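You operate a simulated robot arm through the tools that you are given. There is no shell and no other tool. Be economical: measure what you need, move in short steps, check, and stop when the job is done.

The job below is to be done with a simulated robot arm. You get a single attempt, and the scene is never put back.

JOB
Put one of the modules from the top of the check bench on top of the paper roll.

The check looks at the end state, three seconds after you hand in, the way a careful person would. Anything else that was tipped, shoved, dropped, spilled or broken makes it a failure.

ROBOT AND FRAMES
A 7-joint arm with a two-finger parallel gripper, fixed in place. Base frame: the origin is at the foot of the arm, x ahead of it, y to its left, z up; the work surface is at about z = 0. Readings come in mm, rad, newtons and seconds.
With the tool pointing down near the work surface it reaches from about 240 to 620 mm from the base axis. Its first joint turns from -1.152 to 1.152 rad. Payload 2.6 kg.
Tool frame: the origin (TCP) lies between the finger pads and is the grasp point; the fingertips stand 30 mm ahead of it; z points along the fingers, y is the line along which they close. The gripper opens to 94 mm. The fingers are 28 mm wide and 10 mm thick; the gripper's body (50 by 96 mm) begins 55 mm behind the TCP.
Orientation is told as [roll, pitch, yaw] about the base's x, y, z axes, in that order, counted from this pose: with the fingers straight down and closing along the base's y, the tool's x points along the base's -x, its y along +y and its z along -z.

CONTROLS
- The arm moves only by the tool nudge_tool. Its argument "rows" is a list of rows, each a list of 5 numbers: the closure in counts, from 0 (fully open) to 255 (shut), then the shift along the tool's x, y, z in mm, then the turn about the tool's z in rad. In form: [[grip, x, y, z, twist], ...]. A call has 1 to 10 rows; each row is the pose to reach, as a shift and turn from the pose commanded when the call began, along the tool's axes at that moment. Rows are played at 5 a second. More than 50 mm and 0.15 rad between two rows, or a gripper value outside its range, and nothing of the call is played. Where a pose cannot be reached the arm comes as near as it can. A force on the tool above 40 N (or 10 N above the force at the start of the call, whichever is more), or a blocked arm, ends the call early, and 0.2 s more pass. Each finger travels about 72 mm/s and halts on what it meets, pressing with about 37 N; the grip force reading is that of the motor and also rises with nothing between the fingers. The clock runs only during rows and for 0.2 s after the last one: add rows that repeat a pose to give the fingers time. The reply holds the time, the measured pose of the TCP, the force on the tool along the base axes, the opening and the grip force, in the units named above and with some noise, and new pictures: "pictures" is both (left out), scene, wrist or none.
- Cameras (640 x 400 px; columns grow to the right, rows downward): "scene" is fixed at [35.5, 447.1, 562]; the picture's right is [-0.53, -0.85, 0.00], its down [-0.58, 0.36, -0.73] and it looks along [0.62, -0.38, -0.68] (base axes); focal length 306 px, centre (320, 200). "wrist" rides on the gripper at [-37, 0, -58] in the tool frame; the picture's right is [0.00, -1.00, 0.00], its down [0.97, 0.00, -0.24] and it looks along [0.24, 0.00, 0.97] (tool axes); focal length 218 px, centre (320, 200).
- locate(camera, pixels): for up to 12 pixels [column, row] of the newest picture of that camera ("zoom" is the newest enlarged one), the place [x, y, z] in the base frame of the surface seen there, good to about 2 mm, but the place of the scene camera against the robot may be out by one fixed shift of up to 25 mm in any direction. No time passes.
- inspect(camera, box): a new picture of the part [left, top, right, bottom] of that camera's present view, enlarged. No time passes.
- finish_job(): hands the job in; it is judged then, once.

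Work in short steps. Measure before you move; look again where a grasp or a placing could have gone wrong, and mend it. You have 60 turns and 120 pictures in all, those below and enlarged ones among them. Open the gripper and draw the arm clear of the work before you hand the job in, unless the task says otherwise; then end with one line.

The tools are called after "Request:" as a command line: name --pt "numbers of a row" for each row, then --argument value for the rest, lists and objects as JSON in quotes. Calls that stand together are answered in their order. nudge_tool: Moves the arm, as the interface text tells. Its arguments: {"type":"object","properties":{"rows":{"type":"array"},"pictures":{"type":"string","enum":["both","scene","wrist","none"]}},"required":["rows"]} The other tools are called the same way: locate (camera, pixels) gives the place of the surface under pixels of a picture; inspect (camera, box) takes an enlarged picture of a part of a camera's view; finish_job () hands the job in.

At the start:

```text
time: 0.0
tcp_pos: [251.4, 248.4, 350.5]
tool_rot: [0.0, -0.001, -0.001]
contact_force: [-0.7, 0.7, -0.9]
width: 93.8
finger_force: 0.0
```

scene: 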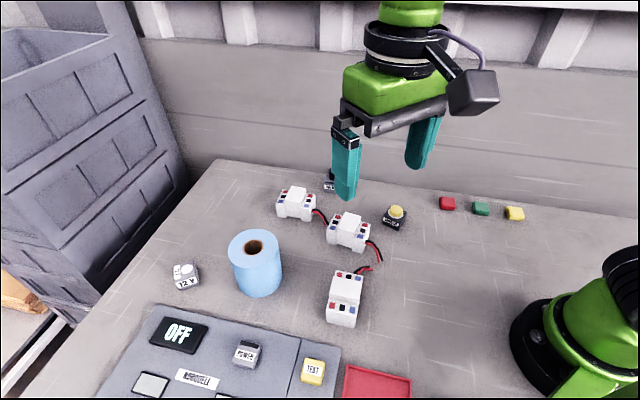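
wrist: 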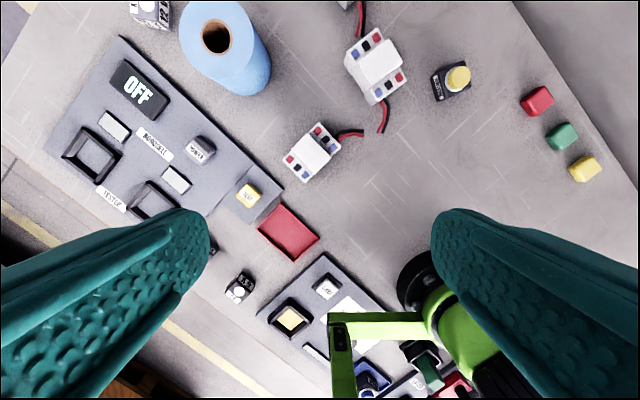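

The scene shows three white modules with red/black wires at about (296,203), (348,231), (344,298) and a blue roll at (256,262). I'll enlarge to see how the wires run.

Request:
inspect --camera "scene" --box '[220, 160, 420, 340]'

Request:
inspect --camera "wrist" --box '[170, 0, 480, 200]'

Request:
inspect --camera "scene" --box '[80, 240, 440, 400]'

Request:
inspect --camera "wrist" --box '[200, 200, 480, 400]'

Request:
locate --camera "wrist" --pixels '[[313, 152], [376, 65], [365, 182], [216, 37], [205, 10], [330, 270], [325, 285], [285, 230], [200, 150], [240, 60]]'

```text
2.22 times, centred on (320, 250) of scene
```

zoom: 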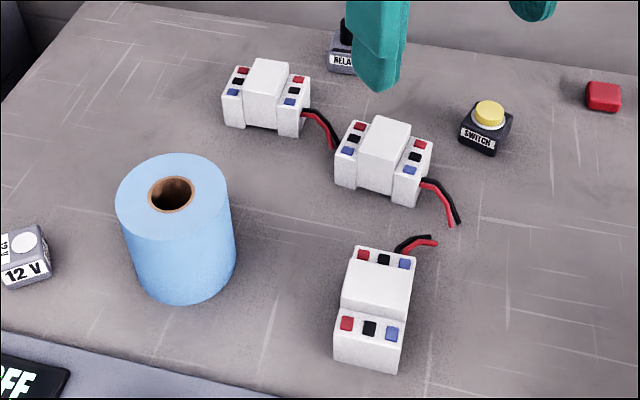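

```text
2.00 times, centred on (325, 100) of wrist
```

zoom: 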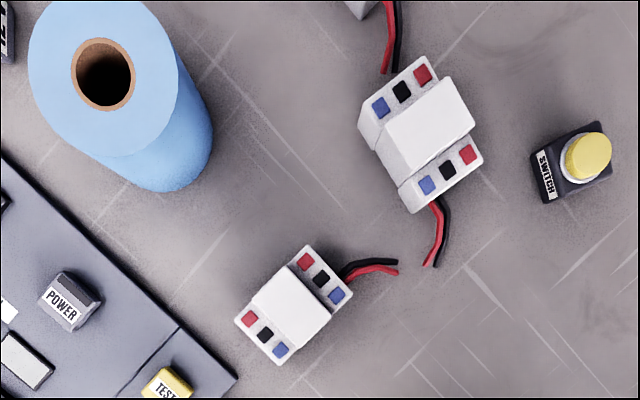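

```text
1.78 times, centred on (260, 320) of scene
```

zoom: 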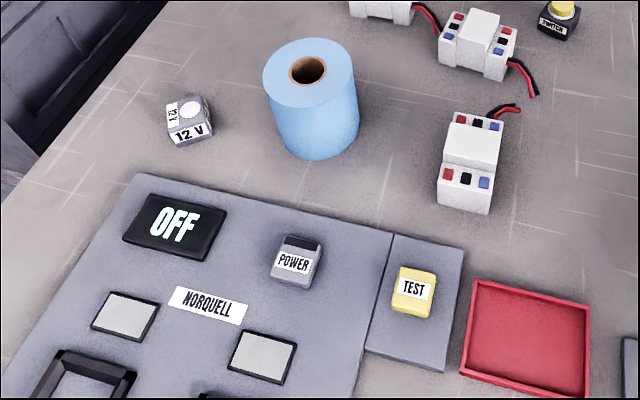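

```text
2.00 times, centred on (340, 300) of wrist
```

zoom: 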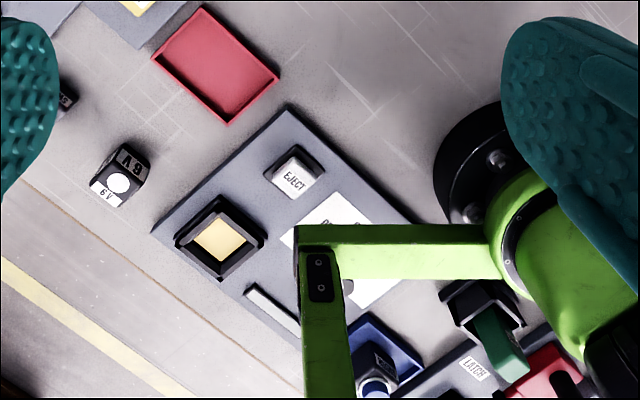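

```text
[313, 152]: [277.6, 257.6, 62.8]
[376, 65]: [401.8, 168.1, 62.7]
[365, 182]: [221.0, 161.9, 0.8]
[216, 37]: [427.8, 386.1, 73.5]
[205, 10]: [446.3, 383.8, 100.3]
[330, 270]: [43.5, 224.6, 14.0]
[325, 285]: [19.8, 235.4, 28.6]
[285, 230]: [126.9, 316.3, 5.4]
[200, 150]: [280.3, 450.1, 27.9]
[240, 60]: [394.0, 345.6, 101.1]
```

The third module, zoom (293,305), stands alone with a loose wire tail, so it is the one to take. I'll measure its corners and the roll's top rim in the wrist picture.

Request:
locate --camera "wrist" --pixels '[[297, 146], [313, 133], [334, 154], [320, 170], [322, 125], [344, 146], [290, 158], [307, 180], [316, 139], [301, 164]]'

Request:
locate --camera "wrist" --pixels '[[182, 30], [187, 50], [200, 68], [225, 76], [246, 66], [257, 45], [257, 25], [250, 8], [200, 4], [340, 135], [360, 133]]'

```text
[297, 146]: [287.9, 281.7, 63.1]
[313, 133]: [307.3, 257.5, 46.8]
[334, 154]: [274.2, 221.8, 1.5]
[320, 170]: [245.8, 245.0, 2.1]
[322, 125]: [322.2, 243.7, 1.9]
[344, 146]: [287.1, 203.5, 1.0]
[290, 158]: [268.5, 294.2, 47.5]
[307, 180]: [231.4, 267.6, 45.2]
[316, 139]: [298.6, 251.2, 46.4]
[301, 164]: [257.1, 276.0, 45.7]
```

```text
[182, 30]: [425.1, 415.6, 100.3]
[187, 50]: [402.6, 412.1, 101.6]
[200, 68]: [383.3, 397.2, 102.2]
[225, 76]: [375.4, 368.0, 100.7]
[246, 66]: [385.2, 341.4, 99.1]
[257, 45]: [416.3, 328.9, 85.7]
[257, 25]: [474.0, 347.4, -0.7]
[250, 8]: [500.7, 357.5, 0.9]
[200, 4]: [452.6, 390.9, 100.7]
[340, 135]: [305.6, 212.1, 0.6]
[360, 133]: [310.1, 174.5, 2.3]
```

The module's centre is near (277,258), its top at z≈63 and its long axis runs along about (+1,-0.95). I'll come over it, lower by 90 mm and twist 0.785 so the fingers close across its short side.

Request:
nudge_tool --pt "0 -5 2 15 0.131" --pt "0 -10 4 30 0.262" --pt "0 -15 6 45 0.393" --pt "0 -20 8 60 0.524" --pt "0 -26 10 75 0.655" --pt "0 -26 10 90 0.785" --pt "0 -26 10 90 0.785" --pictures "both"

```text
time: 1.6
tcp_pos: [276.9, 257.4, 258.7]
tool_rot: [0.001, 0.0, -0.784]
contact_force: [0.6, -0.1, -0.5]
width: 94.2
finger_force: 0.0
```

scene: 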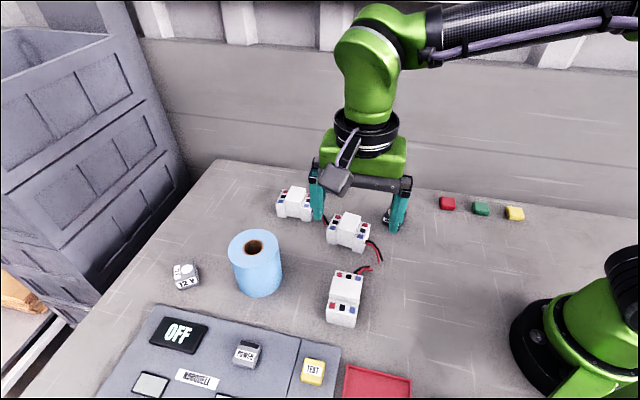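
wrist: 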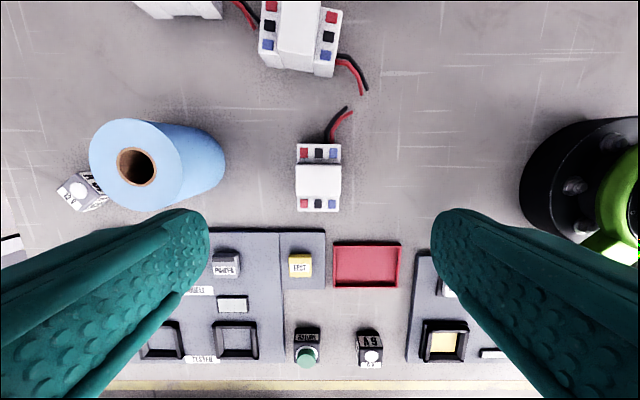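

The module now shows square in the wrist picture at (318,178). I'll measure its corners and the raised block, and the roll's rim.

Request:
inspect --camera "wrist" --box '[240, 90, 400, 230]'

Request:
locate --camera "wrist" --pixels '[[299, 147], [339, 147], [299, 209], [338, 209], [299, 180], [338, 180], [318, 166], [318, 190], [318, 156], [318, 205]]'

Request:
locate --camera "wrist" --pixels '[[93, 165], [100, 138], [130, 121], [165, 135], [180, 165], [172, 192], [140, 208], [108, 195], [137, 150], [137, 184], [120, 166], [155, 166]]'

```text
2.86 times, centred on (320, 160) of wrist
```

zoom: 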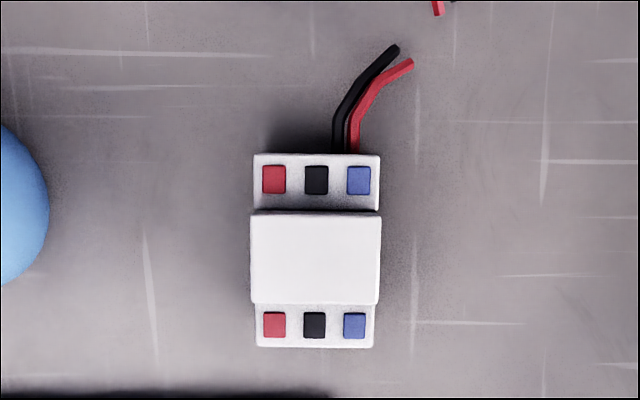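

```text
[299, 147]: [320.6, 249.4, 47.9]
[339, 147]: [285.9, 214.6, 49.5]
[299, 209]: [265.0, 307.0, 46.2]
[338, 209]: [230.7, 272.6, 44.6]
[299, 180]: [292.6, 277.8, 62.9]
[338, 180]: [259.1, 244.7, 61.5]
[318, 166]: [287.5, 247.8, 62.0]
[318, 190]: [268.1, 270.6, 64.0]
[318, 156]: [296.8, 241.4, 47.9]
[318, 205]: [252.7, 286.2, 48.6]
```

```text
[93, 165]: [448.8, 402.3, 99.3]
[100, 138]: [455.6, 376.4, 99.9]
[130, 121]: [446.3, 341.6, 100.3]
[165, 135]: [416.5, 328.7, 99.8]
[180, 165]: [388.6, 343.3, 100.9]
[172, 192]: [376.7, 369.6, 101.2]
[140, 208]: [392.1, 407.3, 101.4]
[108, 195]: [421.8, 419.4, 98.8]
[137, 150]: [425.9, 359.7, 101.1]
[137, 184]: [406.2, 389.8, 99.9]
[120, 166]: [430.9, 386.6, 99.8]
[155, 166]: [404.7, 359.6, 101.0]
```

The module's centre comes to (275.8,261.1), with side faces about 48 mm apart; the roll's centre is (418,373.6), radius 43, top z=100. I'll shift 3.4/1.8 mm and descend with open fingers to z≈45.

Request:
nudge_tool --pt "0 3.4 1.8 40 0" --pt "0 3.4 1.8 80 0" --pt "0 3.4 1.8 115 0" --pt "0 3.4 1.8 145 0" --pt "0 3.4 1.8 170 0" --pt "0 3.4 1.8 190 0" --pt "0 3.4 1.8 205 0" --pt "0 3.4 1.8 213.5 0" --pt "0 3.4 1.8 213.5 0" --pictures "both"

```text
time: 3.6
tcp_pos: [275.6, 261.9, 47.1]
tool_rot: [0.001, 0.001, -0.785]
contact_force: [0.0, -0.1, 0.8]
width: 94.1
finger_force: 0.1
```

scene: 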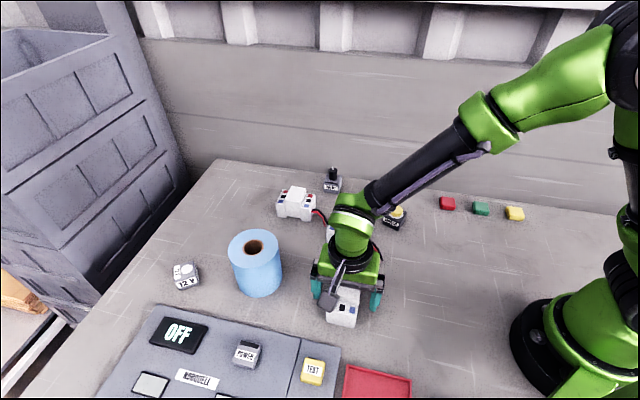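
wrist: 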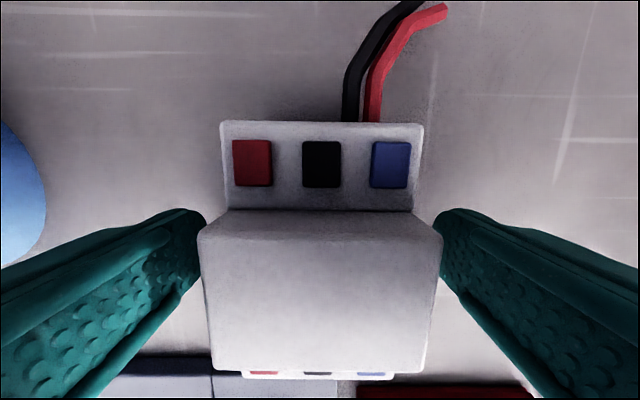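

The module sits between the fingers, centred near column 320. I'll close and lift slightly.

Request:
nudge_tool --pt "120 0 0 0 0" --pt "255 0 0 0 0" --pt "255 0 0 0 0" --pt "255 0 0 0 0" --pt "255 0 0 0 0" --pt "255 0 0 -10 0" --pt "255 0 0 -25 0" --pt "255 0 0 -25 0" --pictures "both"

```text
time: 5.4
tcp_pos: [276.3, 261.5, 71.3]
tool_rot: [0.0, 0.001, -0.783]
contact_force: [-0.7, -0.3, -1.9]
width: 58.1
finger_force: 37.1
```

scene: 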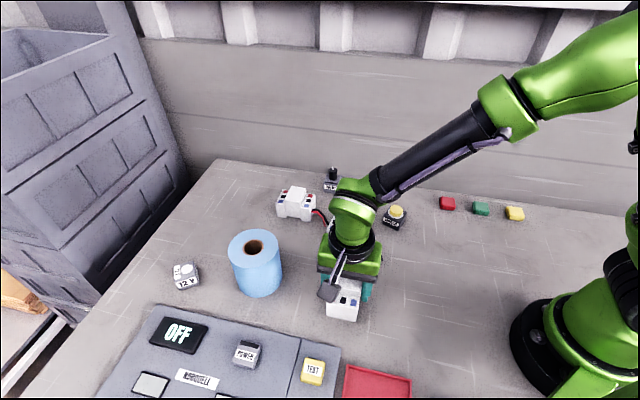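
wrist: 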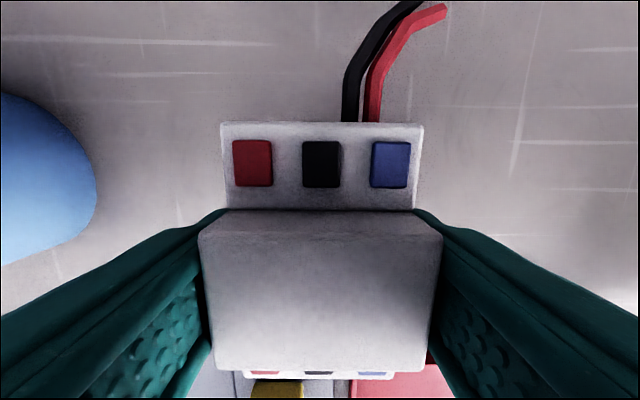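

The module rose with the fingers (opening 58, 37 N) and is level. I'll lift it to z≈195 and carry it toward the roll along tool y.

Request:
nudge_tool --pt "255 0 0 -30 0" --pt "255 0 0 -65 0" --pt "255 0 0 -100 0" --pt "255 0 0 -125 0" --pt "255 -4 35 -125 0" --pt "255 -9 75 -125 0" --pt "255 -14 115 -125 0" --pt "255 -18 150 -125 0" --pt "255 -20.9 179.5 -125 0" --pt "255 -20.9 179.5 -125 0" --pictures "both"

```text
time: 7.6
tcp_pos: [417.5, 373.4, 196.1]
tool_rot: [0.002, 0.0, -0.783]
contact_force: [0.0, 0.2, -2.3]
width: 58.1
finger_force: 37.4
```

scene: 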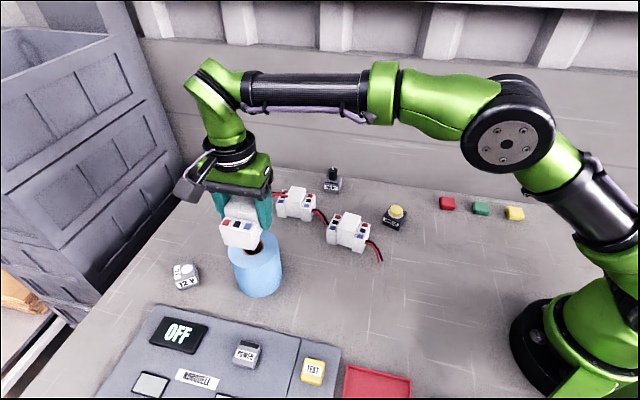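
wrist: 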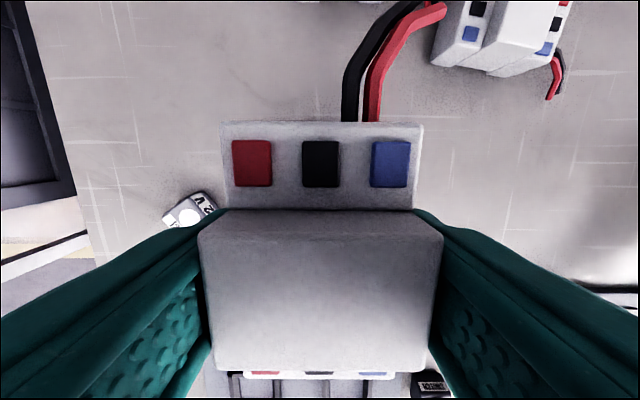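

The module is over the roll's measured centre, its underside at z≈149. I'll lower it 46 mm with small last steps and watch the force.

Request:
nudge_tool --pt "255 0 0 18 0" --pt "255 0 0 32 0" --pt "255 0 0 40 0" --pt "255 0 0 44 0" --pt "255 0 0 46 0" --pt "255 0 0 46 0" --pictures "scene"

Request:
inspect --camera "scene" --box '[180, 160, 340, 310]'

```text
time: 9.0
tcp_pos: [416.9, 374.3, 150.5]
tool_rot: [-0.001, 0.001, -0.785]
contact_force: [0.1, -0.2, -1.4]
width: 58.3
finger_force: 37.7
```

scene: 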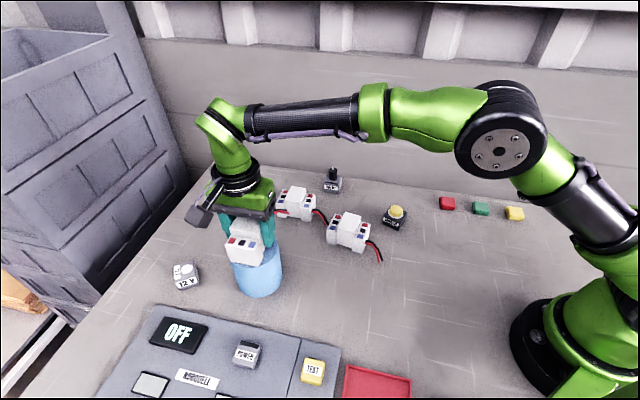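

```text
2.67 times, centred on (260, 235) of scene
```

zoom: 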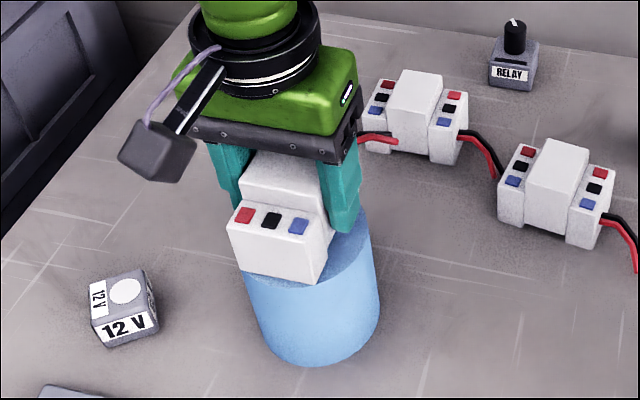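

It is just above the roll and centred, with no contact yet (-1.4 N). I'll go down in half-millimetre steps until the force shows.

Request:
nudge_tool --pt "255 0 0 1 0" --pt "255 0 0 2 0" --pt "255 0 0 2.5 0" --pt "255 0 0 2.5 0" --pictures "none"

```text
time: 10.0
tcp_pos: [417.2, 373.6, 147.7]
tool_rot: [0.0, 0.0, -0.784]
contact_force: [0.3, 0.0, -2.5]
width: 58.1
finger_force: 37.6
```

No contact yet (-2.5 N is just the weight). I'll go on a little further.

Request:
nudge_tool --pt "255 0 0 0.7 0" --pt "255 0 0 1.2 0" --pt "255 0 0 1.2 0" --pictures "none"

```text
time: 10.8
tcp_pos: [418.1, 373.4, 146.9]
tool_rot: [0.0, 0.0, -0.784]
contact_force: [-0.5, 0.6, -2.4]
width: 58.0
finger_force: 37.3
```

Still free at z=146.9; another millimetre.

Request:
nudge_tool --pt "255 0 0 0.5 0" --pt "255 0 0 1 0" --pt "255 0 0 1 0" --pictures "none"

Request:
inspect --camera "scene" --box '[210, 200, 310, 270]'

```text
time: 11.6
tcp_pos: [417.6, 374.6, 146.7]
tool_rot: [0.001, -0.002, -0.783]
contact_force: [-0.4, -0.9, 1.6]
width: 58.4
finger_force: 37.3
```

```text
5.71 times, centred on (260, 235) of scene
```

zoom: 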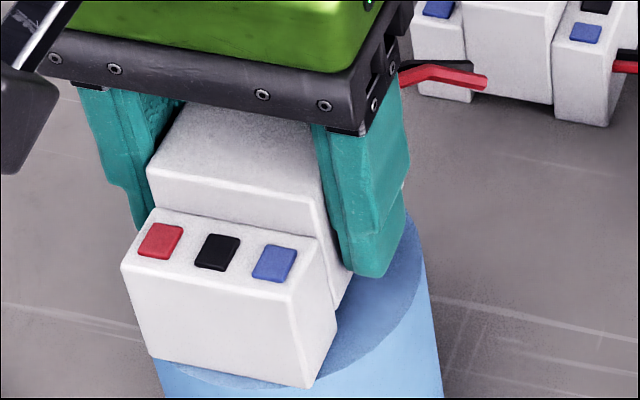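

The force turned to +1.6 N: the module rests on the roll. I'll open the fingers gradually without moving.

Request:
nudge_tool --pt "90 0 0 0 0" --pt "60 0 0 0 0" --pt "30 0 0 0 0" --pt "0 0 0 0 0" --pt "0 0 0 0 0" --pt "0 0 0 0 0" --pictures "both"

```text
time: 13.0
tcp_pos: [417.2, 373.4, 146.0]
tool_rot: [0.0, 0.001, -0.784]
contact_force: [-1.3, 0.4, 0.6]
width: 93.9
finger_force: 0.1
```

scene: 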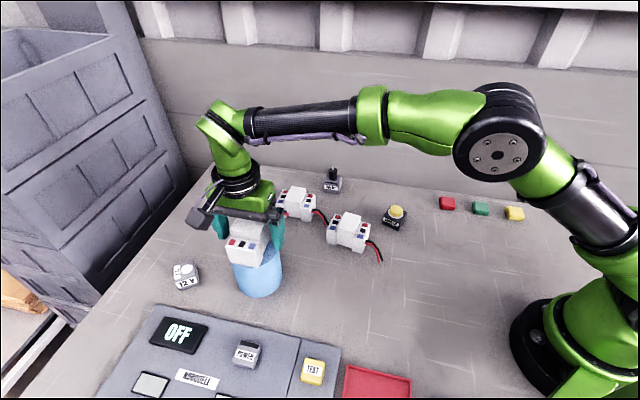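
wrist: 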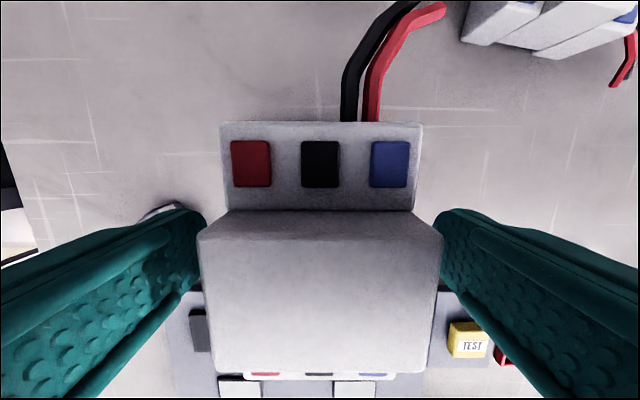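

The fingers are clear on both sides (columns 200 and 440) and the module did not shift. I'll rise straight up 110 mm, then draw back toward the base.

Request:
nudge_tool --pt "0 0 0 -15 0" --pt "0 0 0 -40 0" --pt "0 0 0 -75 0" --pt "0 0 0 -115 0" --pt "0 0 0 -150 0" --pt "0 0 -40 -150 0" --pt "0 0 -80 -150 0" --pt "0 0 -120 -150 0" --pt "0 0 -150 -150 0" --pictures "both"

Request:
inspect --camera "scene" --box '[180, 160, 400, 310]'

```text
time: 15.0
tcp_pos: [311.1, 267.8, 296.1]
tool_rot: [0.001, 0.001, -0.786]
contact_force: [1.1, -0.6, 0.6]
width: 93.8
finger_force: 0.1
out of reach, approached as far as the arm can: row 5
```

scene: 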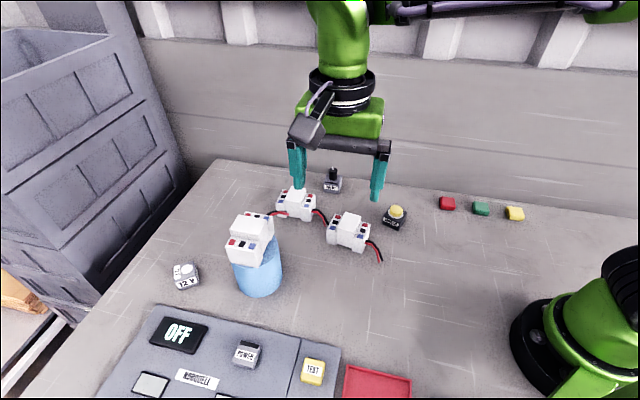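
wrist: 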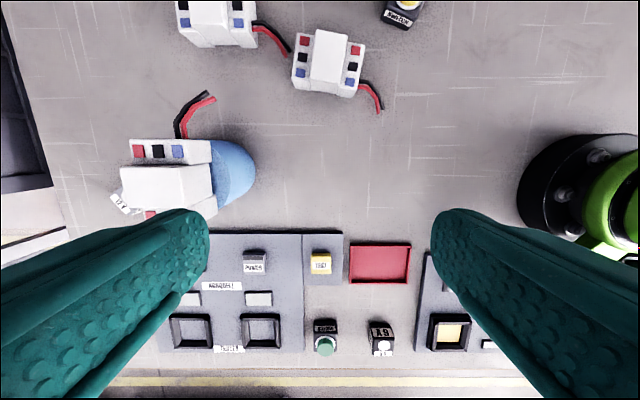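

```text
2.67 times, centred on (290, 235) of scene
```

zoom: 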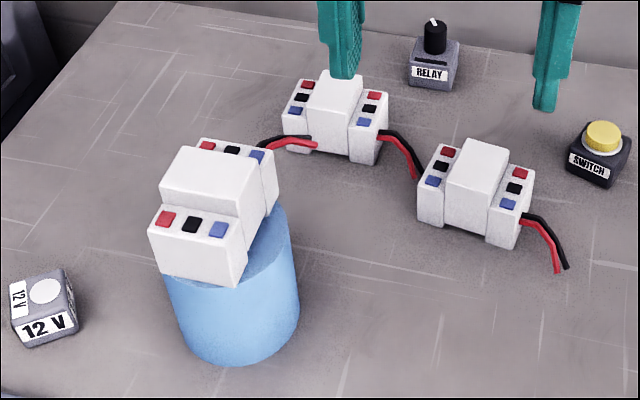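

The module stands on the roll, the arm is clear and the other objects look unmoved. I'll check that the module is level and centred.

Request:
locate --camera "wrist" --pixels '[[128, 172], [200, 172], [128, 200], [195, 200], [165, 187], [137, 143], [185, 143], [252, 170], [230, 143], [232, 203]]'

```text
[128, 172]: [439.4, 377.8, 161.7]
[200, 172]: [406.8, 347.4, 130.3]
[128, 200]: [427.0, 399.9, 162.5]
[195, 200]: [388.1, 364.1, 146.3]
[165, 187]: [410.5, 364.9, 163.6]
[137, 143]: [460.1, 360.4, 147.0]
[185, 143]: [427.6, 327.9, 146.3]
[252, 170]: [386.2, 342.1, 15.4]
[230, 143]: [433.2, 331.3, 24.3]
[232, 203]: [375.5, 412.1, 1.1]
```

The module is level: its upper block is at 162–164 mm and its end at 146–147 mm. It is centred on the roll, so I'm handing in.

Request:
finish_job

```text
The job is handed in.
```

One white module now stands level and centred on top of the paper roll, the gripper is open and clear, and nothing else looked moved in the last pictures.
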